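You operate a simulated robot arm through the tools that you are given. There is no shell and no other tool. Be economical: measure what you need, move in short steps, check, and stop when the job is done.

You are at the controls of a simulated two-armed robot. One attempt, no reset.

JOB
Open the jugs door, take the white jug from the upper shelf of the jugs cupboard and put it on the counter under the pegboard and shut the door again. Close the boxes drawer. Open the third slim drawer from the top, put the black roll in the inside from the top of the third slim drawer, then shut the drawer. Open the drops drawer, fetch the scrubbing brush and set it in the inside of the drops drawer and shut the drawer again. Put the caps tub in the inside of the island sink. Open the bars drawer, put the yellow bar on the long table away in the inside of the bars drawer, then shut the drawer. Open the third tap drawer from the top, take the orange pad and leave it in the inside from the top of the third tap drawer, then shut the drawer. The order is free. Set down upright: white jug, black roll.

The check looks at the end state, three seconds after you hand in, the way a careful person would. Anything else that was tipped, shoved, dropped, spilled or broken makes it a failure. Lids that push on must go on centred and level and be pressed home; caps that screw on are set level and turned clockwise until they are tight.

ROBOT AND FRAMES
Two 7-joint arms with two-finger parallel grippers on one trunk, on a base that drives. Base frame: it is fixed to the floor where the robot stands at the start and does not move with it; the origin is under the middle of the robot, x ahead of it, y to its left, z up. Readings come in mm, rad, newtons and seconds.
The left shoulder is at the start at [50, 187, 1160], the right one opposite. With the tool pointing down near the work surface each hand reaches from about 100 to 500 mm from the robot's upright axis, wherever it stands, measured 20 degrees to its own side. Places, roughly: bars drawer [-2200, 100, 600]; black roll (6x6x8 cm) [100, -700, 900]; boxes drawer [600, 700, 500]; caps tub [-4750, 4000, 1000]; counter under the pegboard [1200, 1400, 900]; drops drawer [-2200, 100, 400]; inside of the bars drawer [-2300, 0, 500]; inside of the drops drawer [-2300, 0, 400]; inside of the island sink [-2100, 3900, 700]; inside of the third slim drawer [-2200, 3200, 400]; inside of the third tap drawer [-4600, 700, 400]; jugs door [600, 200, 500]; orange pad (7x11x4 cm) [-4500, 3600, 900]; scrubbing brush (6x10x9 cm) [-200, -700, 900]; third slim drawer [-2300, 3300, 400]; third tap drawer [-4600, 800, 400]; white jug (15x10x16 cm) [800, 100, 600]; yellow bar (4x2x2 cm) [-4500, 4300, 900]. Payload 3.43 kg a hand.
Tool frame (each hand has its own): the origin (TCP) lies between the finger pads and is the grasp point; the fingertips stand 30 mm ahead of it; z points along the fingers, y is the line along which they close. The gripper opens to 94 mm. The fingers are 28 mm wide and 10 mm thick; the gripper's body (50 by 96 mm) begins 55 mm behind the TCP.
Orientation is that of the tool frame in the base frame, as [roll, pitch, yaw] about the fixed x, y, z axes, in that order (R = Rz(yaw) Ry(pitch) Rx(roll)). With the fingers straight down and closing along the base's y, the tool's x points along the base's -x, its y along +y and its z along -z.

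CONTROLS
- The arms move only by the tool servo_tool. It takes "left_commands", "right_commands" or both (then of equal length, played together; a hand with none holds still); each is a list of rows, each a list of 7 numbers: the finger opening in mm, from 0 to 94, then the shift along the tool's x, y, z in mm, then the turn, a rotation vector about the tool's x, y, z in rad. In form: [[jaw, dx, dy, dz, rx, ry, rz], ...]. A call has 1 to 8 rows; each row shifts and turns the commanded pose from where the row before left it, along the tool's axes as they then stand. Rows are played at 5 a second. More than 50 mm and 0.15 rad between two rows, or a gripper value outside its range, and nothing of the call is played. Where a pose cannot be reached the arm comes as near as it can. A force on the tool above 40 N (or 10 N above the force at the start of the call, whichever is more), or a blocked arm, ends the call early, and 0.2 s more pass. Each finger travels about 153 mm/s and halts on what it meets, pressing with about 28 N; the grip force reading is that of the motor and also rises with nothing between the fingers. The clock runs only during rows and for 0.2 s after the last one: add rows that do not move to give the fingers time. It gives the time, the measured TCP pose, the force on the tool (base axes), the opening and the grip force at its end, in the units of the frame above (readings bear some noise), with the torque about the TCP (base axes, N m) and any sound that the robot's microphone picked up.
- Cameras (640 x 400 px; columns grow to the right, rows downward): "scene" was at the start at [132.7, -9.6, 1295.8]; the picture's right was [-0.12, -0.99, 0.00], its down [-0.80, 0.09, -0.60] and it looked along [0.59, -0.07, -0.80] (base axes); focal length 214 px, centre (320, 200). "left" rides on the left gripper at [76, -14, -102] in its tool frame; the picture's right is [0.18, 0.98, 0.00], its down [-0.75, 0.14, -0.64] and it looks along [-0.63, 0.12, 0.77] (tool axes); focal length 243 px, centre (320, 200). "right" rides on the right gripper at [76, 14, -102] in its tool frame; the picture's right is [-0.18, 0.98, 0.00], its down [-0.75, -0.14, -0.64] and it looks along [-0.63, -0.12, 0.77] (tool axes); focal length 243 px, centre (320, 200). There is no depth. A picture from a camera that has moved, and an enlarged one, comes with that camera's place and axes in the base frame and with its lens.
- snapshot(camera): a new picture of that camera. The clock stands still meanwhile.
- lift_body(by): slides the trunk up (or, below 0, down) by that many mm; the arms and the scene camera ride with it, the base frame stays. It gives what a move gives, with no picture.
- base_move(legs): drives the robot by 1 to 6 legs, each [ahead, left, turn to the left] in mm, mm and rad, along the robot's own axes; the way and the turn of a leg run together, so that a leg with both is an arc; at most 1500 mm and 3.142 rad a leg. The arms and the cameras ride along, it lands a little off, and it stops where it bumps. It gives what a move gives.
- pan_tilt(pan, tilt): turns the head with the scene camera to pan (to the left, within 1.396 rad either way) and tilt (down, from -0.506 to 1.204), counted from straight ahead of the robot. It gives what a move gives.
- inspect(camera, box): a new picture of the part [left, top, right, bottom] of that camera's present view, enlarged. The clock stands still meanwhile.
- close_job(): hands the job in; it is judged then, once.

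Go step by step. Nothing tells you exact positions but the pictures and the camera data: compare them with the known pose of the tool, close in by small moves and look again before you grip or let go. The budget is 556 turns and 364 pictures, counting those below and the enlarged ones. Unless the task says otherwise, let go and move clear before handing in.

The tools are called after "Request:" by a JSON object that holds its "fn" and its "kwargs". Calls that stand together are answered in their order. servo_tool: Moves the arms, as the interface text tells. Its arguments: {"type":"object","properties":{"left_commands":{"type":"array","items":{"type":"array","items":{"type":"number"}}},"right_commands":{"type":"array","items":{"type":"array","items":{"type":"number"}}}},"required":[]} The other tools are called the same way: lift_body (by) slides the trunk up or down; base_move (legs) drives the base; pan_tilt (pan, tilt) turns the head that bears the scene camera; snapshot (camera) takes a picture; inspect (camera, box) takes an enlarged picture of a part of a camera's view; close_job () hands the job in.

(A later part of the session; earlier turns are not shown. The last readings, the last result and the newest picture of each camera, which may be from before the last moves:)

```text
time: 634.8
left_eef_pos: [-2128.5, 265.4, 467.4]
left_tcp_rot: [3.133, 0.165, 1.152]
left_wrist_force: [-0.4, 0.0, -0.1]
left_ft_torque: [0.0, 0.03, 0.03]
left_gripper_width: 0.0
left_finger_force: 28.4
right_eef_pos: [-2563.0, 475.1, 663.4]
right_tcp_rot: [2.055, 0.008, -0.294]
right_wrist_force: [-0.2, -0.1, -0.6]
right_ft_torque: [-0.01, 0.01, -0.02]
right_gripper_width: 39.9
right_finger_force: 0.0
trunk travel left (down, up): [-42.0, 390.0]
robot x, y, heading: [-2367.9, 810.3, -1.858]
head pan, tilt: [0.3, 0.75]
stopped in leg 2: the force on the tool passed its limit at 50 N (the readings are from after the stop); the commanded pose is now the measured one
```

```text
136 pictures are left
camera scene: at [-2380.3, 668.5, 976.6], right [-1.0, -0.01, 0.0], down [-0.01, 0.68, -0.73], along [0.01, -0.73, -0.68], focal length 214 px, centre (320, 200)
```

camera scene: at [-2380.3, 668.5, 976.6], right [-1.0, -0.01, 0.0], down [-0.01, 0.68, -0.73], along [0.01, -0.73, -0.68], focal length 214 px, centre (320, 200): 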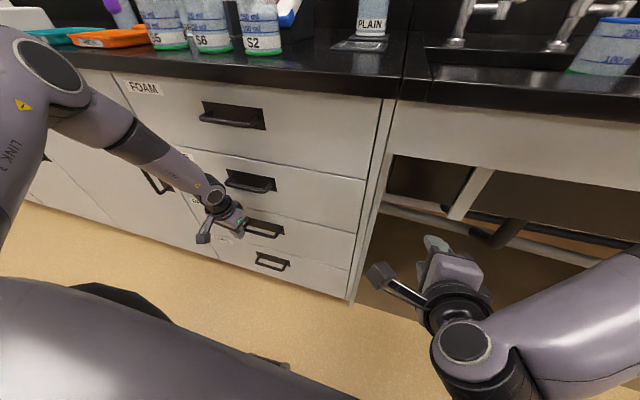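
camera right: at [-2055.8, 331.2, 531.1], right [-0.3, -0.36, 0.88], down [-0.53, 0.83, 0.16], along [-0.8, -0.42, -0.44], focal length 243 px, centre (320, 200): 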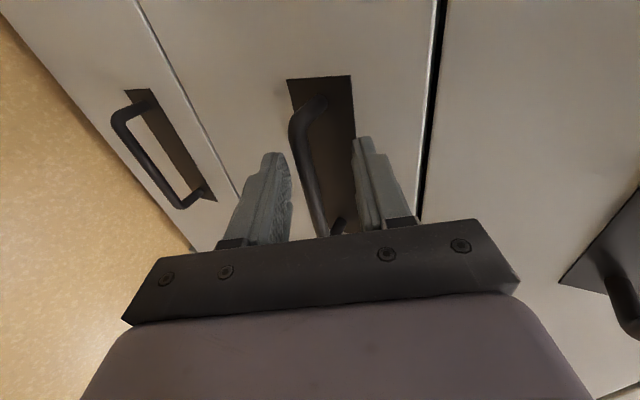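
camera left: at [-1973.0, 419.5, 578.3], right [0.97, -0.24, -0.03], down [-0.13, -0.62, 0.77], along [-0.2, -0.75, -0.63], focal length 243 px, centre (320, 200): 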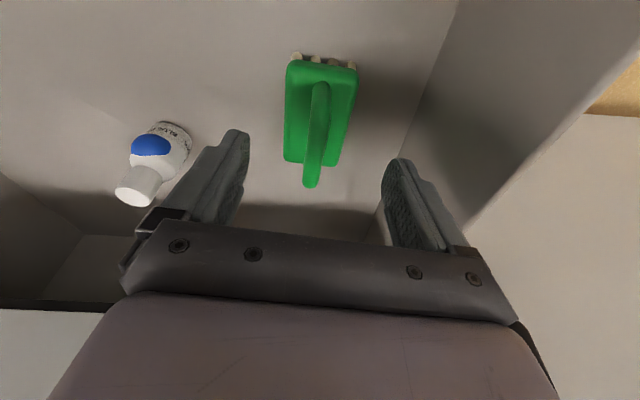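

Drops drawer shut. Now the orange pad on the long table: drive there facing −X.

Request:
{"fn": "base_move", "kwargs": {"legs": [[-340, 0, 0]]}}

Request:
{"fn": "lift_body", "kwargs": {"by": 385}}

Request:
{"fn": "base_move", "kwargs": {"legs": [[0, -950, 0], [0, -900, 0], [0, 0, -1.571], [0, -1000, 0], [0, -950, 0]]}}

Request:
{"fn": "pan_tilt", "kwargs": {"pan": 0.1, "tilt": 0.6}}

Request:
{"fn": "snapshot", "kwargs": {"camera": "scene"}}

```text
time: 637.0
left_eef_pos: [-2032.4, 583.8, 467.6]
left_tcp_rot: [3.134, 0.165, 1.157]
left_wrist_force: [0.2, -0.2, 0.0]
left_ft_torque: [-0.01, -0.01, 0.02]
left_gripper_width: 0.3
left_finger_force: 27.8
right_eef_pos: [-2466.4, 793.5, 663.7]
right_tcp_rot: [2.055, 0.01, -0.288]
right_wrist_force: [-0.2, -0.4, -0.2]
right_ft_torque: [-0.01, 0.04, -0.02]
right_gripper_width: 40.2
right_finger_force: 0.0
trunk travel left (down, up): [-42.0, 390.0]
robot x, y, heading: [-2269.6, 1125.1, -1.849]
head pan, tilt: [0.3, 0.75]
```

```text
time: 640.7
left_eef_pos: [-2032.9, 584.5, 853.5]
left_tcp_rot: [3.134, 0.164, 1.157]
left_wrist_force: [-1.1, -0.5, 0.8]
left_ft_torque: [0.04, 0.01, -0.01]
left_gripper_width: 0.0
left_finger_force: 28.1
right_eef_pos: [-2466.9, 791.3, 1048.1]
right_tcp_rot: [2.056, 0.01, -0.285]
right_wrist_force: [0.6, 0.5, -0.2]
right_ft_torque: [-0.04, 0.01, 0.02]
right_gripper_width: 39.9
right_finger_force: 0.1
trunk travel left (down, up): [-427.0, 5.0]
robot x, y, heading: [-2273.8, 1124.3, -1.851]
head pan, tilt: [0.3, 0.75]
```

```text
time: 678.0
left_eef_pos: [-4027.6, 3299.3, 853.9]
left_tcp_rot: [3.132, 0.163, -0.424]
left_wrist_force: [-0.6, -0.1, 0.8]
left_ft_torque: [0.01, 0.01, 0.02]
left_gripper_width: 0.3
left_finger_force: 28.2
right_eef_pos: [-3813.5, 3730.5, 1049.6]
right_tcp_rot: [2.056, 0.012, -1.868]
right_wrist_force: [-0.6, 0.1, 0.6]
right_ft_torque: [0.0, -0.03, -0.03]
right_gripper_width: 40.0
right_finger_force: 0.1
trunk travel left (down, up): [-427.0, 5.0]
robot x, y, heading: [-3482.2, 3533.1, 2.843]
head pan, tilt: [0.3, 0.75]
```

```text
time: 678.7
left_eef_pos: [-4028.3, 3299.6, 853.5]
left_tcp_rot: [3.134, 0.164, -0.425]
left_wrist_force: [-0.5, 0.7, 0.4]
left_ft_torque: [-0.03, 0.03, 0.0]
left_gripper_width: 0.2
left_finger_force: 27.6
right_eef_pos: [-3812.9, 3729.8, 1047.7]
right_tcp_rot: [2.057, 0.01, -1.868]
right_wrist_force: [-0.6, 0.9, -0.3]
right_ft_torque: [0.01, -0.03, 0.01]
right_gripper_width: 40.0
right_finger_force: 0.0
trunk travel left (down, up): [-427.0, 5.0]
robot x, y, heading: [-3480.5, 3530.5, 2.85]
head pan, tilt: [0.099, 0.6]
```

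```text
135 pictures are left
camera scene: at [-3624.3, 3564.9, 1374.5], right [0.19, 0.98, 0.0], down [0.55, -0.11, -0.82], along [-0.81, 0.16, -0.57], focal length 214 px, centre (320, 200)
```

scene: 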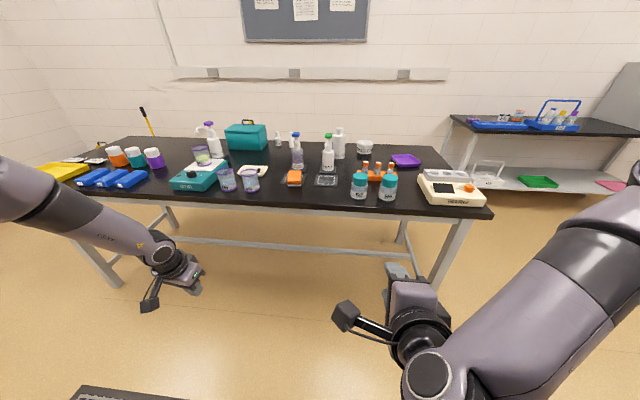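

Request:
{"fn": "inspect", "kwargs": {"camera": "scene", "box": [200, 120, 380, 233]}}

```text
3.54 times, centred on (290, 176) of scene
camera zoom: at [-3624.3, 3564.9, 1374.5], right [0.19, 0.98, 0.0], down [0.55, -0.11, -0.82], along [-0.81, 0.16, -0.57], focal length 759 px, centre (426, 283)
```

zoom: 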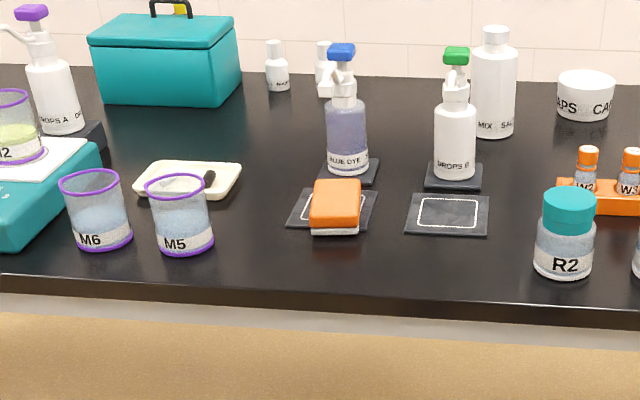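

Pad is at about (-5362, 2190), 70 mm wide. I raise and reorient the left tool, open wide, then approach.

Request:
{"fn": "servo_tool", "kwargs": {"left_commands": [[94, -6, 0, -38, 0, 0, 0], [94, -6, 0, -38, 0, 0, 0], [94, -6, 0, -38, 0, 0, 0], [94, -6, 0, -38, 0, 0, 0], [94, 0, 0, 0, 0, -0.133, 0], [94, 0, 0, 0, 0, -0.133, 0], [94, 0, 0, 0, -0.054, 0, -0.118], [94, 0, -45, 0, 0, 0, 0]]}}

Request:
{"fn": "servo_tool", "kwargs": {"left_commands": [[94, 0, -45, 0, 0, 0, 0], [94, 0, -45, 0, 0, 0, 0], [94, 0, 0, 0, 0, 0, 0]]}}

Request:
{"fn": "base_move", "kwargs": {"legs": [[420, 0, 0]]}}

Request:
{"fn": "snapshot", "kwargs": {"camera": "left"}}

Request:
{"fn": "snapshot", "kwargs": {"camera": "scene"}}

```text
time: 680.5
left_eef_pos: [-4010.5, 3342.6, 1006.6]
left_tcp_rot: [3.131, 0.432, -0.298]
left_wrist_force: [0.4, -0.2, -0.7]
left_ft_torque: [0.0, -0.03, 0.01]
left_gripper_width: 94.0
left_finger_force: 0.1
right_eef_pos: [-3814.6, 3731.9, 1047.9]
right_tcp_rot: [2.055, 0.009, -1.87]
right_wrist_force: [-0.7, 0.4, 0.9]
right_ft_torque: [0.01, 0.0, -0.01]
right_gripper_width: 40.3
right_finger_force: 0.1
trunk travel left (down, up): [-427.0, 5.0]
robot x, y, heading: [-3482.6, 3529.4, 2.844]
head pan, tilt: [0.099, 0.6]
```

```text
time: 681.3
left_eef_pos: [-3983.5, 3425.9, 1008.1]
left_tcp_rot: [3.131, 0.432, -0.299]
left_wrist_force: [0.4, 0.1, -0.3]
left_ft_torque: [0.0, 0.04, -0.01]
left_gripper_width: 94.0
left_finger_force: 0.0
right_eef_pos: [-3813.5, 3730.1, 1048.2]
right_tcp_rot: [2.055, 0.011, -1.869]
right_wrist_force: [-0.3, -0.3, 0.5]
right_ft_torque: [0.0, 0.04, 0.01]
right_gripper_width: 40.2
right_finger_force: 0.1
trunk travel left (down, up): [-427.0, 5.0]
robot x, y, heading: [-3480.1, 3531.7, 2.851]
head pan, tilt: [0.099, 0.6]
```

```text
time: 683.9
left_eef_pos: [-4394.1, 3548.4, 1007.3]
left_tcp_rot: [3.13, 0.432, -0.294]
left_wrist_force: [0.1, -0.3, -0.5]
left_ft_torque: [0.03, 0.0, 0.0]
left_gripper_width: 94.0
left_finger_force: 0.1
right_eef_pos: [-4225.5, 3854.2, 1047.8]
right_tcp_rot: [2.056, 0.012, -1.866]
right_wrist_force: [-0.1, -0.1, 0.4]
right_ft_torque: [0.01, 0.02, 0.03]
right_gripper_width: 40.0
right_finger_force: 0.2
trunk travel left (down, up): [-427.0, 5.0]
robot x, y, heading: [-3896.3, 3654.7, 2.852]
head pan, tilt: [0.099, 0.6]
```

```text
133 pictures are left
camera left: at [-4282.6, 3531.2, 1069.4], right [-0.12, -0.99, -0.07], down [-0.44, -0.01, 0.9], along [-0.89, 0.14, -0.43], focal length 243 px, centre (320, 200)
```

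left: 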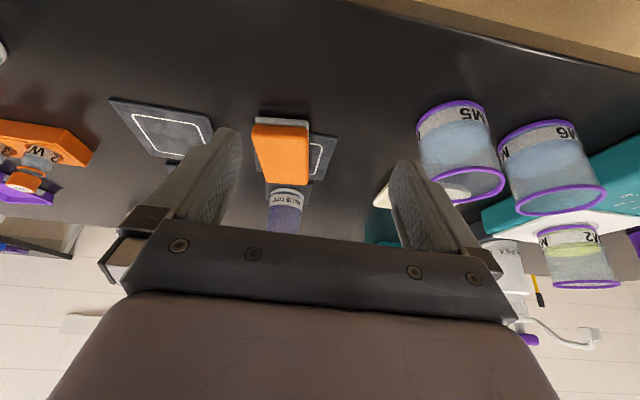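

```text
132 pictures are left
camera scene: at [-4034.9, 3688.7, 1374.4], right [0.19, 0.98, 0.0], down [0.55, -0.11, -0.82], along [-0.81, 0.16, -0.57], focal length 214 px, centre (320, 200)
```

scene: 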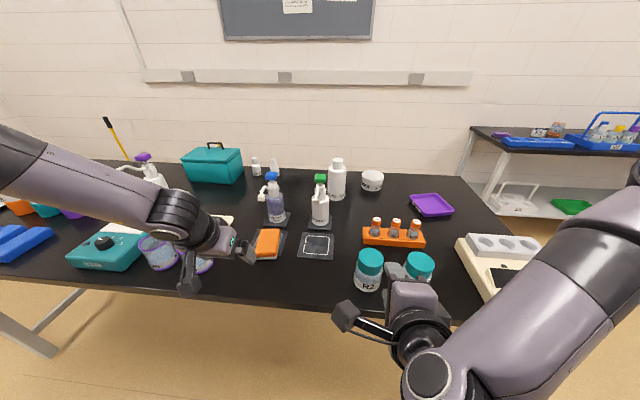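

Request:
{"fn": "servo_tool", "kwargs": {"left_commands": [[94, -26, 0, 12, 0, 0, 0], [94, -9, 0, 4, 0, 0, 0], [94, 0, 0, 0, 0, 0, 0]], "right_commands": [[40, 0, 36, -18, 0, 0, 0], [40, 0, 36, -18, 0, 0, 0], [40, 0, 36, -18, 0, 0, 0]]}}

Request:
{"fn": "base_move", "kwargs": {"legs": [[0, -35, 0], [90, 0, 0]]}}

Request:
{"fn": "lift_body", "kwargs": {"by": -50}}

Request:
{"fn": "snapshot", "kwargs": {"camera": "left"}}

Request:
{"fn": "snapshot", "kwargs": {"camera": "scene"}}

```text
time: 684.7
left_eef_pos: [-4430.2, 3558.3, 1006.9]
left_tcp_rot: [3.131, 0.431, -0.295]
left_wrist_force: [-0.7, -0.4, -0.2]
left_ft_torque: [-0.01, 0.01, -0.01]
left_gripper_width: 94.4
left_finger_force: 0.1
right_eef_pos: [-4229.6, 3852.1, 1167.9]
right_tcp_rot: [2.056, 0.01, -1.866]
right_wrist_force: [0.6, -1.2, -0.4]
right_ft_torque: [-0.01, 0.01, 0.0]
right_gripper_width: 39.7
right_finger_force: 0.0
trunk travel left (down, up): [-427.0, 5.0]
robot x, y, heading: [-3894.5, 3654.0, 2.852]
head pan, tilt: [0.099, 0.6]
```

```text
time: 686.4
left_eef_pos: [-4502.4, 3617.8, 1007.9]
left_tcp_rot: [3.131, 0.431, -0.296]
left_wrist_force: [-0.3, 1.0, 0.5]
left_ft_torque: [-0.01, 0.03, 0.0]
left_gripper_width: 93.9
left_finger_force: 0.0
right_eef_pos: [-4301.5, 3912.6, 1166.8]
right_tcp_rot: [2.056, 0.011, -1.867]
right_wrist_force: [0.6, 0.0, 0.5]
right_ft_torque: [0.01, -0.05, -0.02]
right_gripper_width: 39.9
right_finger_force: 0.0
trunk travel left (down, up): [-427.0, 5.0]
robot x, y, heading: [-3965.0, 3710.7, 2.847]
head pan, tilt: [0.099, 0.6]
```

```text
time: 687.3
left_eef_pos: [-4501.9, 3615.9, 959.2]
left_tcp_rot: [3.13, 0.433, -0.297]
left_wrist_force: [-0.5, -1.2, 0.2]
left_ft_torque: [0.0, 0.01, 0.01]
left_gripper_width: 93.7
left_finger_force: 0.1
right_eef_pos: [-4300.8, 3910.8, 1116.5]
right_tcp_rot: [2.055, 0.012, -1.867]
right_wrist_force: [-1.2, 0.5, -0.7]
right_ft_torque: [0.02, 0.01, 0.0]
right_gripper_width: 40.0
right_finger_force: 0.0
trunk travel left (down, up): [-377.0, 55.0]
robot x, y, heading: [-3965.5, 3715.6, 2.852]
head pan, tilt: [0.099, 0.6]
```

```text
131 pictures are left
camera left: at [-4389.9, 3599.5, 1020.2], right [-0.12, -0.99, -0.07], down [-0.44, -0.01, 0.9], along [-0.89, 0.14, -0.43], focal length 243 px, centre (320, 200)
```

left: 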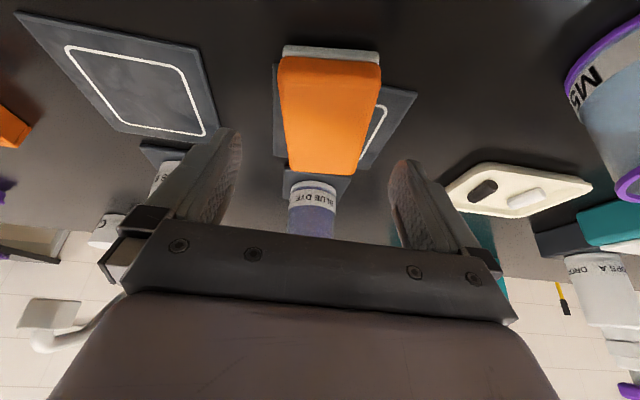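

```text
130 pictures are left
camera scene: at [-4106.0, 3747.1, 1324.5], right [0.19, 0.98, 0.0], down [0.55, -0.11, -0.83], along [-0.81, 0.16, -0.56], focal length 214 px, centre (320, 200)
```

scene: 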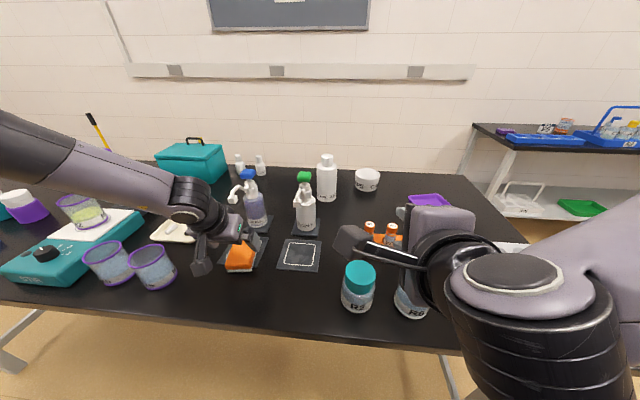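

Request:
{"fn": "lift_body", "kwargs": {"by": -62}}

Request:
{"fn": "servo_tool", "kwargs": {"left_commands": [[80, 0, 0, 0, 0, 0, 0], [68, 0, 0, 0, 0, 0, 0], [55, 0, 0, 0, 0, 0, 0], [55, 0, 0, 0, 0, 0, 0]]}}

Request:
{"fn": "snapshot", "kwargs": {"camera": "left"}}

```text
time: 688.4
left_eef_pos: [-4500.7, 3616.9, 896.3]
left_tcp_rot: [3.13, 0.434, -0.296]
left_wrist_force: [0.0, 0.3, 0.0]
left_ft_torque: [-0.03, 0.02, -0.01]
left_gripper_width: 94.2
left_finger_force: 0.1
right_eef_pos: [-4300.1, 3911.9, 1055.3]
right_tcp_rot: [2.057, 0.011, -1.868]
right_wrist_force: [0.2, -0.2, 0.6]
right_ft_torque: [0.03, -0.02, 0.02]
right_gripper_width: 40.3
right_finger_force: 0.1
trunk travel left (down, up): [-315.0, 117.0]
robot x, y, heading: [-3963.1, 3714.1, 2.849]
head pan, tilt: [0.099, 0.6]
```

```text
time: 689.4
left_eef_pos: [-4501.2, 3617.5, 896.1]
left_tcp_rot: [3.13, 0.433, -0.297]
left_wrist_force: [0.4, -2.3, 1.6]
left_ft_torque: [-0.12, 0.04, 0.09]
left_gripper_width: 70.0
left_finger_force: 28.2
right_eef_pos: [-4300.1, 3911.6, 1056.0]
right_tcp_rot: [2.057, 0.009, -1.867]
right_wrist_force: [0.2, 0.6, 1.1]
right_ft_torque: [-0.03, 0.01, 0.0]
right_gripper_width: 39.7
right_finger_force: 0.1
trunk travel left (down, up): [-315.0, 117.0]
robot x, y, heading: [-3963.6, 3716.2, 2.849]
head pan, tilt: [0.099, 0.6]
```

```text
129 pictures are left
camera left: at [-4389.9, 3599.4, 958.2], right [-0.12, -0.99, -0.07], down [-0.44, -0.01, 0.9], along [-0.89, 0.14, -0.43], focal length 243 px, centre (320, 200)
```

left: 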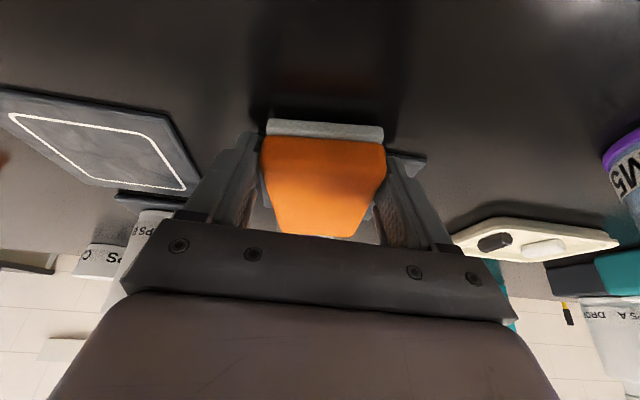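

Request:
{"fn": "lift_body", "kwargs": {"by": 110}}

Request:
{"fn": "snapshot", "kwargs": {"camera": "left"}}

Request:
{"fn": "snapshot", "kwargs": {"camera": "scene"}}

```text
time: 690.8
left_eef_pos: [-4501.1, 3616.7, 1006.5]
left_tcp_rot: [3.131, 0.431, -0.297]
left_wrist_force: [0.5, 0.2, -0.2]
left_ft_torque: [0.02, -0.01, 0.03]
left_gripper_width: 69.2
left_finger_force: 28.0
right_eef_pos: [-4300.3, 3912.8, 1166.9]
right_tcp_rot: [2.056, 0.011, -1.867]
right_wrist_force: [-0.1, 0.7, -0.5]
right_ft_torque: [0.0, 0.02, -0.02]
right_gripper_width: 40.2
right_finger_force: 0.1
trunk travel left (down, up): [-425.0, 7.0]
robot x, y, heading: [-3965.6, 3715.0, 2.848]
head pan, tilt: [0.099, 0.6]
```

```text
128 pictures are left
camera left: at [-4390.1, 3599.5, 1068.0], right [-0.12, -0.99, -0.07], down [-0.44, -0.01, 0.9], along [-0.89, 0.14, -0.43], focal length 243 px, centre (320, 200)
```

left: 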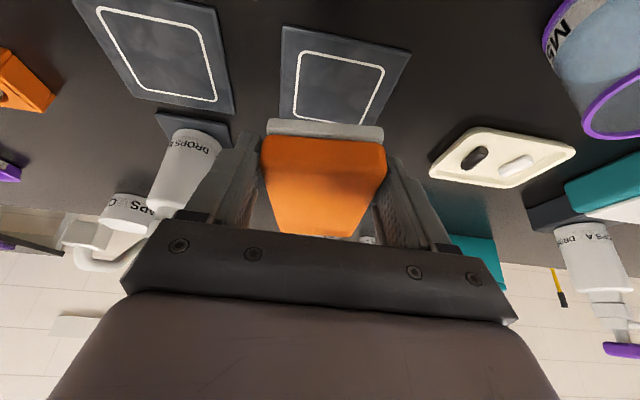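

```text
127 pictures are left
camera scene: at [-4106.4, 3747.1, 1372.4], right [0.19, 0.98, 0.0], down [0.55, -0.11, -0.82], along [-0.81, 0.16, -0.57], focal length 214 px, centre (320, 200)
```

scene: 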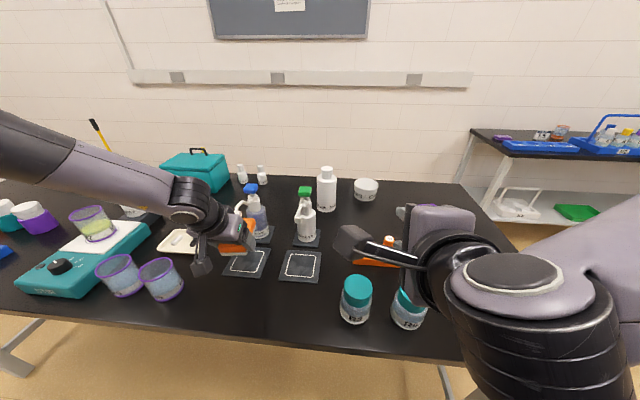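

Pad lifted, everything else undisturbed. Drive to the tap drawers and look.

Request:
{"fn": "base_move", "kwargs": {"legs": [[-480, 0, 0], [0, 0, 1.574], [1000, 0, 0], [950, 0, 0]]}}

Request:
{"fn": "pan_tilt", "kwargs": {"pan": -0.3, "tilt": 0.6}}

Request:
{"fn": "snapshot", "kwargs": {"camera": "scene"}}

```text
time: 706.8
left_eef_pos: [-3971.1, 1177.5, 1004.9]
left_tcp_rot: [3.131, 0.431, 1.276]
left_wrist_force: [0.1, 0.4, -0.5]
left_ft_torque: [0.04, 0.0, -0.05]
left_gripper_width: 67.7
left_finger_force: 27.5
right_eef_pos: [-4266.5, 1378.8, 1165.6]
right_tcp_rot: [2.056, 0.012, -0.294]
right_wrist_force: [0.2, 0.1, -0.6]
right_ft_torque: [0.03, -0.01, 0.02]
right_gripper_width: 40.1
right_finger_force: 0.0
trunk travel left (down, up): [-425.0, 7.0]
robot x, y, heading: [-4067.6, 1714.6, -1.868]
head pan, tilt: [0.099, 0.6]
```

```text
time: 707.6
left_eef_pos: [-3970.3, 1177.9, 1005.5]
left_tcp_rot: [3.133, 0.432, 1.275]
left_wrist_force: [-0.2, -0.6, -0.4]
left_ft_torque: [0.04, 0.01, 0.0]
left_gripper_width: 67.6
left_finger_force: 27.8
right_eef_pos: [-4265.8, 1378.4, 1165.1]
right_tcp_rot: [2.056, 0.01, -0.296]
right_wrist_force: [0.8, 0.6, 0.4]
right_ft_torque: [0.01, 0.03, 0.0]
right_gripper_width: 39.9
right_finger_force: 0.0
trunk travel left (down, up): [-425.0, 7.0]
robot x, y, heading: [-4066.9, 1717.0, -1.867]
head pan, tilt: [-0.3, 0.6]
```

```text
126 pictures are left
camera scene: at [-4133.1, 1584.6, 1372.5], right [-0.83, 0.56, 0.0], down [0.32, 0.47, -0.83], along [-0.46, -0.68, -0.56], focal length 214 px, centre (320, 200)
```

scene: 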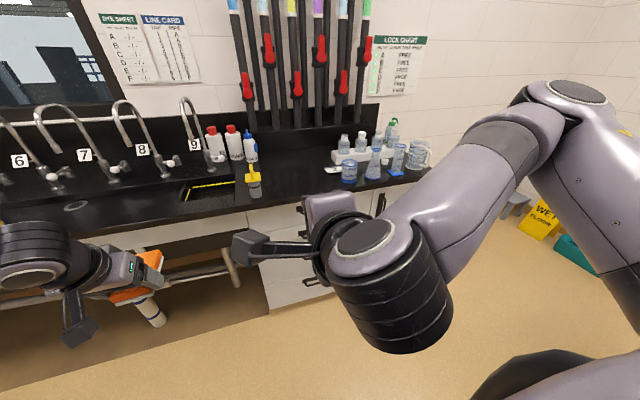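

Request:
{"fn": "snapshot", "kwargs": {"camera": "right"}}

Request:
{"fn": "lift_body", "kwargs": {"by": -380}}

Request:
{"fn": "snapshot", "kwargs": {"camera": "scene"}}

```text
125 pictures are left
camera right: at [-4167.7, 1436.6, 1223.5], right [-0.3, -0.39, 0.87], down [-0.53, 0.83, 0.18], along [-0.79, -0.41, -0.46], focal length 243 px, centre (320, 200)
```

right: 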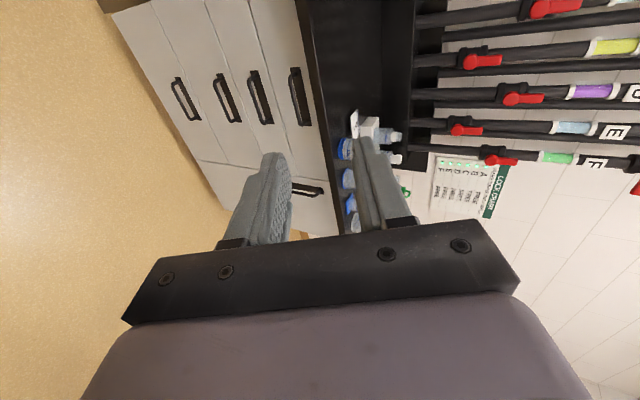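

```text
time: 711.3
left_eef_pos: [-3969.9, 1178.1, 625.4]
left_tcp_rot: [3.131, 0.433, 1.276]
left_wrist_force: [-0.4, -0.4, -1.0]
left_ft_torque: [0.03, 0.0, -0.01]
left_gripper_width: 67.7
left_finger_force: 28.4
right_eef_pos: [-4266.2, 1380.0, 785.5]
right_tcp_rot: [2.057, 0.01, -0.296]
right_wrist_force: [0.4, 0.5, -0.2]
right_ft_torque: [-0.05, 0.02, -0.01]
right_gripper_width: 40.2
right_finger_force: 0.1
trunk travel left (down, up): [-45.0, 387.0]
robot x, y, heading: [-4067.1, 1714.0, -1.864]
head pan, tilt: [-0.3, 0.6]
```

```text
124 pictures are left
camera scene: at [-4133.1, 1584.8, 992.5], right [-0.83, 0.56, 0.0], down [0.32, 0.47, -0.83], along [-0.46, -0.68, -0.56], focal length 214 px, centre (320, 200)
```

scene: 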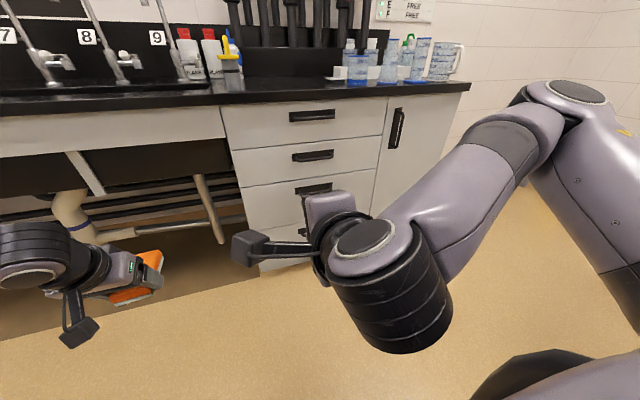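

Request:
{"fn": "base_move", "kwargs": {"legs": [[-100, 150, 0]]}}

Request:
{"fn": "pan_tilt", "kwargs": {"pan": -0.45, "tilt": 0.55}}

Request:
{"fn": "snapshot", "kwargs": {"camera": "scene"}}

Request:
{"fn": "inspect", "kwargs": {"camera": "right", "box": [60, 0, 320, 162]}}

```text
time: 713.3
left_eef_pos: [-3794.2, 1231.2, 626.7]
left_tcp_rot: [3.131, 0.431, 1.274]
left_wrist_force: [0.8, -0.4, 0.2]
left_ft_torque: [0.03, -0.03, -0.03]
left_gripper_width: 67.6
left_finger_force: 27.9
right_eef_pos: [-4089.3, 1432.1, 785.4]
right_tcp_rot: [2.057, 0.01, -0.298]
right_wrist_force: [-0.5, 0.5, 0.1]
right_ft_torque: [-0.02, -0.04, 0.01]
right_gripper_width: 39.9
right_finger_force: 0.1
trunk travel left (down, up): [-45.0, 387.0]
robot x, y, heading: [-3887.7, 1766.5, -1.868]
head pan, tilt: [-0.3, 0.6]
```

```text
time: 714.0
left_eef_pos: [-3794.1, 1230.8, 625.4]
left_tcp_rot: [3.132, 0.431, 1.273]
left_wrist_force: [0.1, 0.3, 0.0]
left_ft_torque: [0.0, 0.01, -0.02]
left_gripper_width: 67.6
left_finger_force: 27.9
right_eef_pos: [-4088.5, 1431.4, 785.7]
right_tcp_rot: [2.055, 0.01, -0.296]
right_wrist_force: [-0.3, 0.2, 0.2]
right_ft_torque: [-0.02, 0.01, 0.02]
right_gripper_width: 39.7
right_finger_force: 0.0
trunk travel left (down, up): [-45.0, 387.0]
robot x, y, heading: [-3890.5, 1768.7, -1.864]
head pan, tilt: [-0.45, 0.55]
```

```text
123 pictures are left
camera scene: at [-3967.9, 1644.8, 997.0], right [-0.74, 0.68, 0.0], down [0.35, 0.38, -0.85], along [-0.58, -0.63, -0.52], focal length 214 px, centre (320, 200)
```

scene: 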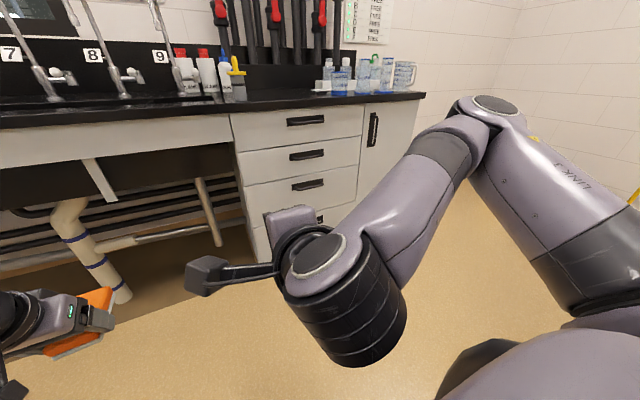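

```text
2.46 times, centred on (190, 81) of right
camera zoom: at [-3991.2, 1489.6, 843.5], right [-0.3, -0.39, 0.87], down [-0.53, 0.83, 0.18], along [-0.79, -0.41, -0.46], focal length 597 px, centre (640, 493)
```

zoom: 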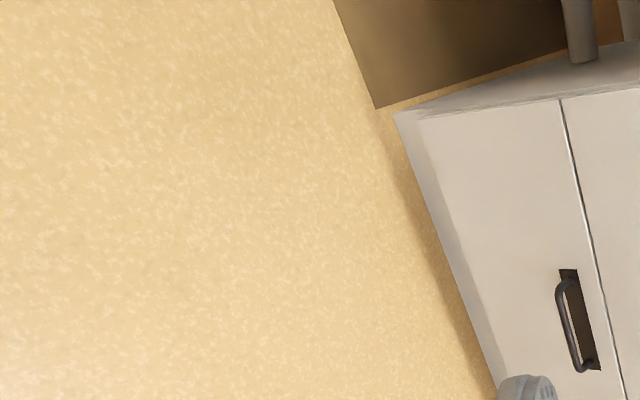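

Four drawers; the third's bar is at about X=-4610, z≈545. I prepare both arms and line up.

Request:
{"fn": "servo_tool", "kwargs": {"left_commands": [[55, 39, 0, -18, 0, 0, 0], [55, 39, 0, -18, 0, 0, 0], [55, 39, 0, -18, 0, 0, 0], [55, 0, 0, 0, 0, 0, 0], [55, 0, 0, 0, 0, 0, 0], [55, 0, 0, 0, 0, 0, 0], [55, 0, 0, 0, 0, 0, 0]], "right_commands": [[40, -30, 10, 18, 0, 0, 0], [40, -30, 10, 18, 0, 0, 0], [40, 0, -33, 17.5, 0, 0, 0], [40, 0, -33, 17.5, 0, 0, 0], [40, 0, -33, 17.5, 0, 0, 0], [40, 0, -33, 17.5, 0, 0, 0], [40, 0, -33, 17.5, 0, 0, 0]]}}

Request:
{"fn": "lift_body", "kwargs": {"by": -43}}

```text
time: 715.6
left_eef_pos: [-3759.2, 1353.8, 623.5]
left_tcp_rot: [3.132, 0.432, 1.274]
left_wrist_force: [-0.1, 0.0, 0.1]
left_ft_torque: [0.01, -0.01, -0.03]
left_gripper_width: 67.4
left_finger_force: 28.0
right_eef_pos: [-4159.4, 1410.1, 601.8]
right_tcp_rot: [2.055, 0.01, -0.297]
right_wrist_force: [0.4, -0.2, 0.7]
right_ft_torque: [0.02, 0.02, 0.03]
right_gripper_width: 39.9
right_finger_force: 0.1
trunk travel left (down, up): [-45.0, 387.0]
robot x, y, heading: [-3887.4, 1767.3, -1.87]
head pan, tilt: [-0.45, 0.55]
```

```text
time: 716.4
left_eef_pos: [-3760.9, 1354.0, 580.8]
left_tcp_rot: [3.131, 0.431, 1.275]
left_wrist_force: [-0.3, 0.5, -0.9]
left_ft_torque: [0.0, -0.02, 0.02]
left_gripper_width: 67.4
left_finger_force: 27.8
right_eef_pos: [-4158.7, 1409.8, 558.6]
right_tcp_rot: [2.057, 0.011, -0.298]
right_wrist_force: [0.1, -0.9, -0.9]
right_ft_torque: [0.0, -0.03, 0.01]
right_gripper_width: 39.9
right_finger_force: 0.2
trunk travel left (down, up): [-2.0, 430.0]
robot x, y, heading: [-3891.8, 1770.8, -1.865]
head pan, tilt: [-0.45, 0.55]
```

Request:
{"fn": "base_move", "kwargs": {"legs": [[0, -222, 0], [410, 0, 0]]}}

Request:
{"fn": "snapshot", "kwargs": {"camera": "right"}}

Request:
{"fn": "pan_tilt", "kwargs": {"pan": -0.2, "tilt": 0.7}}

Request:
{"fn": "snapshot", "kwargs": {"camera": "scene"}}

```text
time: 721.1
left_eef_pos: [-4096.6, 1023.4, 581.8]
left_tcp_rot: [3.131, 0.43, 1.261]
left_wrist_force: [1.3, -0.4, -0.9]
left_ft_torque: [0.01, 0.03, -0.02]
left_gripper_width: 67.7
left_finger_force: 27.8
right_eef_pos: [-4495.4, 1086.4, 558.3]
right_tcp_rot: [2.055, 0.011, -0.313]
right_wrist_force: [0.1, 0.0, 0.3]
right_ft_torque: [-0.01, -0.02, -0.04]
right_gripper_width: 40.0
right_finger_force: 0.0
trunk travel left (down, up): [-2.0, 430.0]
robot x, y, heading: [-4219.0, 1437.5, -1.881]
head pan, tilt: [-0.45, 0.55]
```

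```text
121 pictures are left
camera right: at [-4396.8, 1142.3, 616.3], right [-0.31, -0.38, 0.87], down [-0.52, 0.83, 0.18], along [-0.8, -0.4, -0.46], focal length 243 px, centre (320, 200)
```

right: 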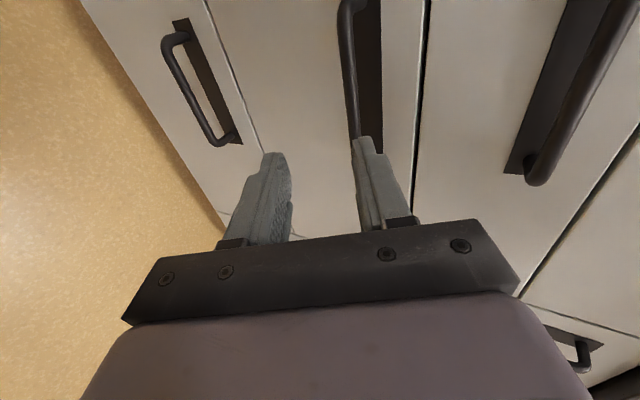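

```text
time: 721.9
left_eef_pos: [-4097.5, 1024.8, 581.1]
left_tcp_rot: [3.13, 0.429, 1.259]
left_wrist_force: [-0.3, 0.6, -1.2]
left_ft_torque: [-0.02, -0.01, -0.04]
left_gripper_width: 67.4
left_finger_force: 28.4
right_eef_pos: [-4495.3, 1086.1, 558.7]
right_tcp_rot: [2.057, 0.011, -0.313]
right_wrist_force: [-0.8, 0.3, -0.4]
right_ft_torque: [0.01, 0.01, 0.0]
right_gripper_width: 39.9
right_finger_force: 0.1
trunk travel left (down, up): [-2.0, 430.0]
robot x, y, heading: [-4224.1, 1444.9, -1.879]
head pan, tilt: [-0.201, 0.7]
```

```text
120 pictures are left
camera scene: at [-4281.0, 1309.4, 940.9], right [-0.87, 0.49, 0.0], down [0.31, 0.56, -0.77], along [-0.37, -0.67, -0.64], focal length 214 px, centre (320, 200)
```

scene: 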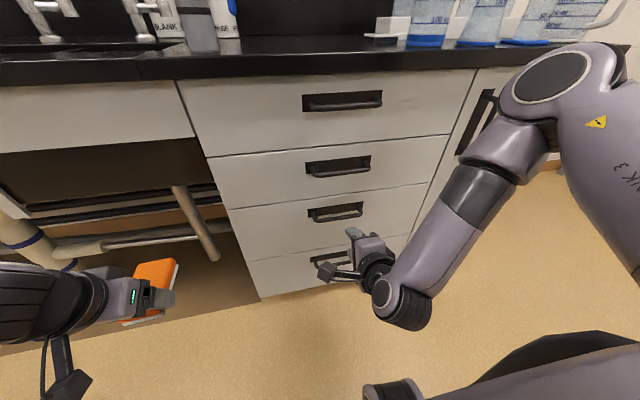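

Request:
{"fn": "servo_tool", "kwargs": {"right_commands": [[40, 0, -13, 7, 0, 0, 0], [40, 0, 0, 0, 0, 0, 0]]}}

Request:
{"fn": "base_move", "kwargs": {"legs": [[80, 0, 0.018]]}}

Request:
{"fn": "snapshot", "kwargs": {"camera": "right"}}

Request:
{"fn": "inspect", "kwargs": {"camera": "scene", "box": [220, 150, 420, 275]}}

```text
time: 722.5
left_eef_pos: [-4097.6, 1023.9, 581.7]
left_tcp_rot: [3.133, 0.43, 1.26]
left_wrist_force: [0.0, 0.4, -1.0]
left_ft_torque: [0.0, -0.02, -0.03]
left_gripper_width: 67.3
left_finger_force: 28.2
right_eef_pos: [-4491.1, 1084.8, 549.2]
right_tcp_rot: [2.06, 0.013, -0.316]
right_wrist_force: [0.3, 0.0, 0.2]
right_ft_torque: [-0.01, 0.01, -0.01]
right_gripper_width: 40.2
right_finger_force: 0.0
right hand out of reach, approached as far as the arm can: row 1
trunk travel left (down, up): [-2.0, 430.0]
robot x, y, heading: [-4223.0, 1443.8, -1.877]
head pan, tilt: [-0.201, 0.7]
```

```text
time: 723.6
left_eef_pos: [-4115.1, 950.1, 581.8]
left_tcp_rot: [3.131, 0.431, 1.276]
left_wrist_force: [1.0, 0.4, -0.9]
left_ft_torque: [0.03, 0.0, -0.03]
left_gripper_width: 67.6
left_finger_force: 28.4
right_eef_pos: [-4509.0, 1004.5, 547.5]
right_tcp_rot: [2.06, 0.012, -0.301]
right_wrist_force: [0.0, -0.2, 0.0]
right_ft_torque: [-0.01, 0.05, 0.02]
right_gripper_width: 40.1
right_finger_force: 0.2
trunk travel left (down, up): [-2.0, 430.0]
robot x, y, heading: [-4248.5, 1361.9, -1.862]
head pan, tilt: [-0.201, 0.7]
```

```text
119 pictures are left
camera right: at [-4411.9, 1061.1, 605.9], right [-0.3, -0.39, 0.87], down [-0.53, 0.83, 0.19], along [-0.79, -0.41, -0.46], focal length 243 px, centre (320, 200)
```

right: 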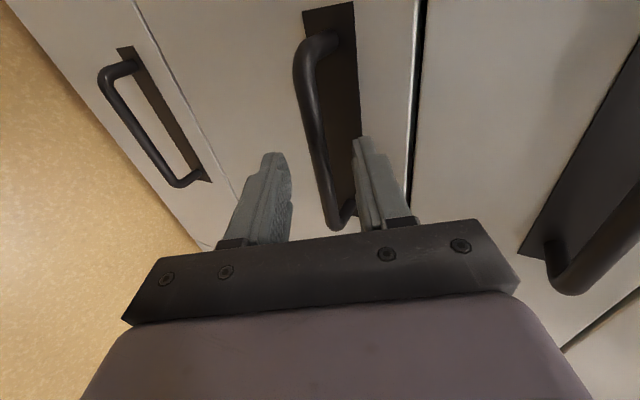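

```text
3.20 times, centred on (320, 212) of scene
camera zoom: at [-4302.6, 1231.6, 940.9], right [-0.88, 0.47, 0.0], down [0.3, 0.57, -0.77], along [-0.36, -0.67, -0.64], focal length 686 px, centre (320, 160)
```

zoom: 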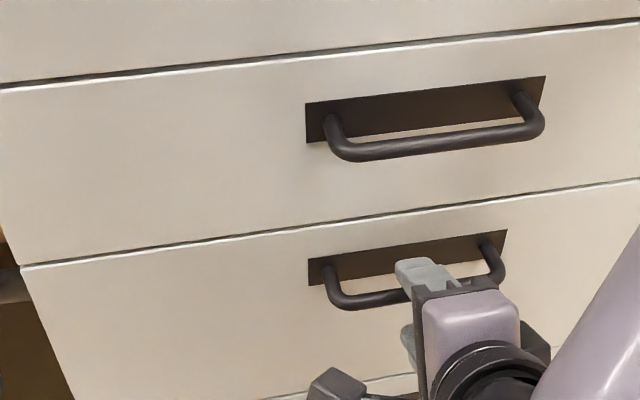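

Request:
{"fn": "base_move", "kwargs": {"legs": [[28, 0, 0]]}}

Request:
{"fn": "servo_tool", "kwargs": {"right_commands": [[20, 0, 0, 0, 0, 0, 0], [0, 0, 0, 0, 0, 0, 0], [0, 0, 0, 0, 0, 0, 0]]}}

```text
time: 724.4
left_eef_pos: [-4122.1, 923.5, 581.4]
left_tcp_rot: [3.132, 0.431, 1.277]
left_wrist_force: [-0.3, -0.7, -0.7]
left_ft_torque: [0.01, 0.01, -0.01]
left_gripper_width: 67.2
left_finger_force: 28.2
right_eef_pos: [-4517.2, 978.0, 546.9]
right_tcp_rot: [2.059, 0.013, -0.301]
right_wrist_force: [0.4, 0.9, -0.9]
right_ft_torque: [0.05, 0.01, 0.02]
right_gripper_width: 39.4
right_finger_force: 0.1
trunk travel left (down, up): [-2.0, 430.0]
robot x, y, heading: [-4254.5, 1337.0, -1.859]
head pan, tilt: [-0.201, 0.7]
```

```text
time: 724.9
left_eef_pos: [-4121.6, 922.6, 581.6]
left_tcp_rot: [3.13, 0.428, 1.275]
left_wrist_force: [0.4, -0.7, -0.9]
left_ft_torque: [0.0, -0.02, 0.0]
left_gripper_width: 67.3
left_finger_force: 27.6
right_eef_pos: [-4515.8, 985.7, 537.0]
right_tcp_rot: [2.101, 0.014, -0.295]
right_wrist_force: [2.4, -2.0, -17.2]
right_ft_torque: [-0.13, -0.96, -0.16]
right_gripper_width: 11.9
right_finger_force: 27.2
trunk travel left (down, up): [-2.0, 430.0]
robot x, y, heading: [-4252.1, 1338.7, -1.861]
head pan, tilt: [-0.201, 0.7]
stopped in row 2 (right hand): the force on the tool passed its limit at 50 N (the readings are from after the stop); the commanded pose is now the measured one
```

Gripped. Pull the tap drawer open.

Request:
{"fn": "base_move", "kwargs": {"legs": [[-130, 0, 0], [-120, 0, 0]]}}

Request:
{"fn": "snapshot", "kwargs": {"camera": "scene"}}

```text
time: 727.0
left_eef_pos: [-4052.0, 1158.2, 582.4]
left_tcp_rot: [3.132, 0.431, 1.276]
left_wrist_force: [-0.6, -0.2, -0.8]
left_ft_torque: [0.01, -0.02, 0.0]
left_gripper_width: 67.4
left_finger_force: 27.4
right_eef_pos: [-4445.0, 1218.8, 537.6]
right_tcp_rot: [2.102, 0.012, -0.293]
right_wrist_force: [1.9, 0.8, -30.4]
right_ft_torque: [0.02, -1.15, -0.6]
right_gripper_width: 11.9
right_finger_force: 44.9
trunk travel left (down, up): [-2.0, 430.0]
robot x, y, heading: [-4184.6, 1571.3, -1.86]
head pan, tilt: [-0.201, 0.7]
```

```text
117 pictures are left
camera scene: at [-4240.8, 1438.9, 940.5], right [-0.88, 0.47, 0.0], down [0.3, 0.57, -0.76], along [-0.36, -0.67, -0.65], focal length 214 px, centre (320, 200)
```

scene: 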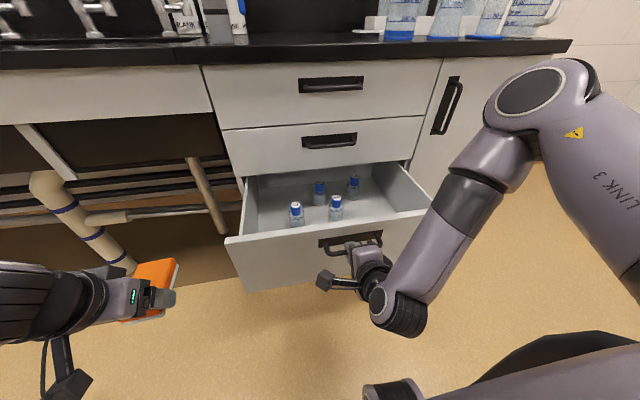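

Four vials stand in the drawer; I'll set the pad in the back-left free area. Release the handle, back off, raise both hands and extend the left.

Request:
{"fn": "servo_tool", "kwargs": {"right_commands": [[40, 0, 0, 0, 0, 0, 0], [40, 0, 0, 0, 0, 0, 0], [40, 0, 0, -20, 0, 0, 0], [40, 0, 0, -20, 0, 0, 0]]}}

Request:
{"fn": "base_move", "kwargs": {"legs": [[-110, 0, 0]]}}

Request:
{"fn": "servo_tool", "kwargs": {"left_commands": [[55, -14, 0, -30, 0, 0, 0], [55, -14, 0, -30, 0, 0, 0], [55, -14, 0, -30, 0, 0, 0], [55, -41, 16, 18.7, 0, 0, 0], [55, -41, 16, 18.7, 0, 0, 0], [55, -41, 16, 18.7, 0, 0, 0], [55, 0, 0, 0, 0, 0, 0]], "right_commands": [[40, 0, 36, -21, 0, 0, 0], [40, 0, 36, -21, 0, 0, 0], [40, 0, 36, -21, 0, 0, 0], [40, 0, 36, -21, 0, 0, 0], [40, 0, 36, -21, 0, 0, 0], [40, 0, 0, 0, 0, 0, 0], [40, 0, 0, 0, 0, 0, 0]]}}

Request:
{"fn": "base_move", "kwargs": {"legs": [[0, -295, 0]]}}

Request:
{"fn": "pan_tilt", "kwargs": {"pan": 0.3, "tilt": 0.75}}

Request:
{"fn": "snapshot", "kwargs": {"camera": "scene"}}

```text
time: 728.0
left_eef_pos: [-4051.4, 1157.8, 581.1]
left_tcp_rot: [3.131, 0.43, 1.281]
left_wrist_force: [-0.5, 0.2, -2.2]
left_ft_torque: [0.02, -0.01, 0.0]
left_gripper_width: 67.4
left_finger_force: 28.2
right_eef_pos: [-4434.8, 1251.1, 559.2]
right_tcp_rot: [2.1, 0.012, -0.294]
right_wrist_force: [0.3, 0.0, 0.1]
right_ft_torque: [0.0, -0.03, 0.01]
right_gripper_width: 40.1
right_finger_force: 0.1
trunk travel left (down, up): [-2.0, 430.0]
robot x, y, heading: [-4182.1, 1574.1, -1.866]
head pan, tilt: [-0.201, 0.7]
```

```text
time: 729.2
left_eef_pos: [-4019.8, 1262.3, 580.9]
left_tcp_rot: [3.13, 0.43, 1.28]
left_wrist_force: [0.2, -0.2, -0.3]
left_ft_torque: [0.01, -0.02, -0.01]
left_gripper_width: 67.4
left_finger_force: 28.0
right_eef_pos: [-4403.3, 1353.3, 559.5]
right_tcp_rot: [2.101, 0.012, -0.289]
right_wrist_force: [0.1, -0.5, -0.1]
right_ft_torque: [0.01, 0.01, 0.0]
right_gripper_width: 40.0
right_finger_force: 0.0
trunk travel left (down, up): [-2.0, 430.0]
robot x, y, heading: [-4151.1, 1675.5, -1.858]
head pan, tilt: [-0.201, 0.7]
```

```text
time: 730.8
left_eef_pos: [-4015.5, 1118.1, 683.1]
left_tcp_rot: [3.133, 0.43, 1.283]
left_wrist_force: [0.4, -0.7, -0.6]
left_ft_torque: [0.02, -0.04, -0.03]
left_gripper_width: 67.6
left_finger_force: 28.3
right_eef_pos: [-4394.4, 1330.9, 759.1]
right_tcp_rot: [2.101, 0.014, -0.288]
right_wrist_force: [-1.0, 0.0, 0.4]
right_ft_torque: [0.02, 0.0, 0.0]
right_gripper_width: 40.0
right_finger_force: 0.1
right hand out of reach, approached as far as the arm can: row 1, 2, 3
trunk travel left (down, up): [-2.0, 430.0]
robot x, y, heading: [-4155.5, 1676.1, -1.86]
head pan, tilt: [-0.201, 0.7]
```

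```text
time: 734.0
left_eef_pos: [-4304.8, 1203.5, 682.5]
left_tcp_rot: [3.131, 0.431, 1.275]
left_wrist_force: [1.1, 0.3, -0.1]
left_ft_torque: [0.01, -0.01, 0.02]
left_gripper_width: 67.2
left_finger_force: 28.2
right_eef_pos: [-4683.5, 1418.0, 758.1]
right_tcp_rot: [2.1, 0.013, -0.293]
right_wrist_force: [-0.8, 0.1, 0.0]
right_ft_torque: [-0.01, -0.01, -0.04]
right_gripper_width: 40.1
right_finger_force: 0.2
trunk travel left (down, up): [-2.0, 430.0]
robot x, y, heading: [-4436.7, 1757.2, -1.862]
head pan, tilt: [-0.201, 0.7]
```

```text
time: 735.0
left_eef_pos: [-4305.5, 1203.4, 683.5]
left_tcp_rot: [3.13, 0.431, 1.276]
left_wrist_force: [0.2, 0.0, -0.3]
left_ft_torque: [0.04, 0.02, 0.04]
left_gripper_width: 67.4
left_finger_force: 28.4
right_eef_pos: [-4683.1, 1417.6, 758.5]
right_tcp_rot: [2.099, 0.011, -0.293]
right_wrist_force: [0.2, -0.2, -0.3]
right_ft_torque: [-0.04, 0.0, -0.01]
right_gripper_width: 40.1
right_finger_force: 0.1
trunk travel left (down, up): [-2.0, 430.0]
robot x, y, heading: [-4442.6, 1760.7, -1.863]
head pan, tilt: [0.3, 0.75]
```

```text
116 pictures are left
camera scene: at [-4456.4, 1620.9, 936.6], right [-1.0, -0.01, 0.0], down [-0.01, 0.68, -0.73], along [0.01, -0.73, -0.68], focal length 214 px, centre (320, 200)
```

scene: 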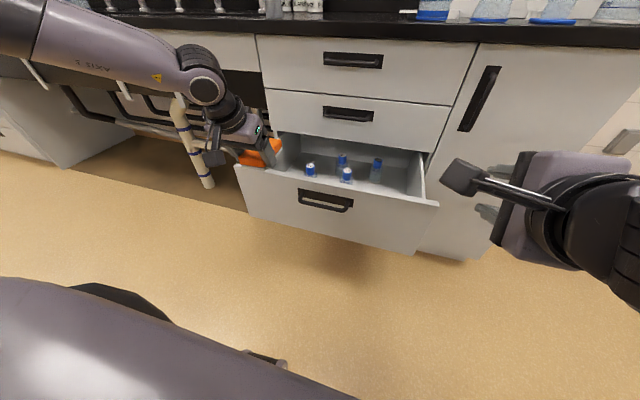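

Request:
{"fn": "base_move", "kwargs": {"legs": [[0, -290, 0]]}}

Request:
{"fn": "base_move", "kwargs": {"legs": [[190, 0, 0]]}}

Request:
{"fn": "snapshot", "kwargs": {"camera": "scene"}}

Request:
{"fn": "snapshot", "kwargs": {"camera": "left"}}

```text
time: 738.1
left_eef_pos: [-4590.0, 1288.2, 683.4]
left_tcp_rot: [3.13, 0.43, 1.272]
left_wrist_force: [0.4, -0.3, -0.5]
left_ft_torque: [0.04, 0.0, -0.01]
left_gripper_width: 67.5
left_finger_force: 28.1
right_eef_pos: [-4966.7, 1503.7, 758.9]
right_tcp_rot: [2.099, 0.012, -0.295]
right_wrist_force: [0.0, -0.5, -0.1]
right_ft_torque: [-0.02, -0.01, 0.0]
right_gripper_width: 40.1
right_finger_force: 0.0
trunk travel left (down, up): [-2.0, 430.0]
robot x, y, heading: [-4723.5, 1845.8, -1.864]
head pan, tilt: [0.3, 0.75]
```

```text
time: 739.7
left_eef_pos: [-4644.9, 1108.8, 682.9]
left_tcp_rot: [3.13, 0.431, 1.273]
left_wrist_force: [-0.1, -0.3, -0.5]
left_ft_torque: [0.04, -0.03, 0.0]
left_gripper_width: 67.5
left_finger_force: 28.4
right_eef_pos: [-5021.6, 1324.6, 758.3]
right_tcp_rot: [2.1, 0.012, -0.298]
right_wrist_force: [0.6, 0.4, 0.3]
right_ft_torque: [-0.01, -0.03, -0.01]
right_gripper_width: 40.0
right_finger_force: 0.0
trunk travel left (down, up): [-2.0, 430.0]
robot x, y, heading: [-4778.9, 1668.8, -1.865]
head pan, tilt: [0.3, 0.75]
```

```text
115 pictures are left
camera scene: at [-4793.9, 1526.6, 936.6], right [-1.0, 0.0, 0.0], down [0.0, 0.68, -0.73], along [0.0, -0.73, -0.68], focal length 214 px, centre (320, 200)
```

scene: 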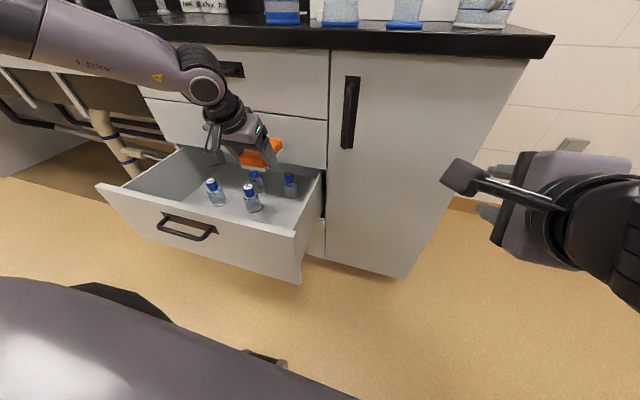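

```text
114 pictures are left
camera left: at [-4626.3, 1220.7, 745.7], right [0.99, -0.12, -0.07], down [0.01, -0.44, 0.9], along [-0.14, -0.89, -0.43], focal length 243 px, centre (320, 200)
```

left: 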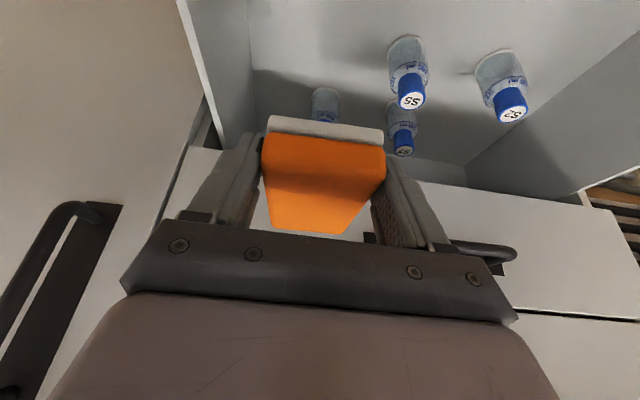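

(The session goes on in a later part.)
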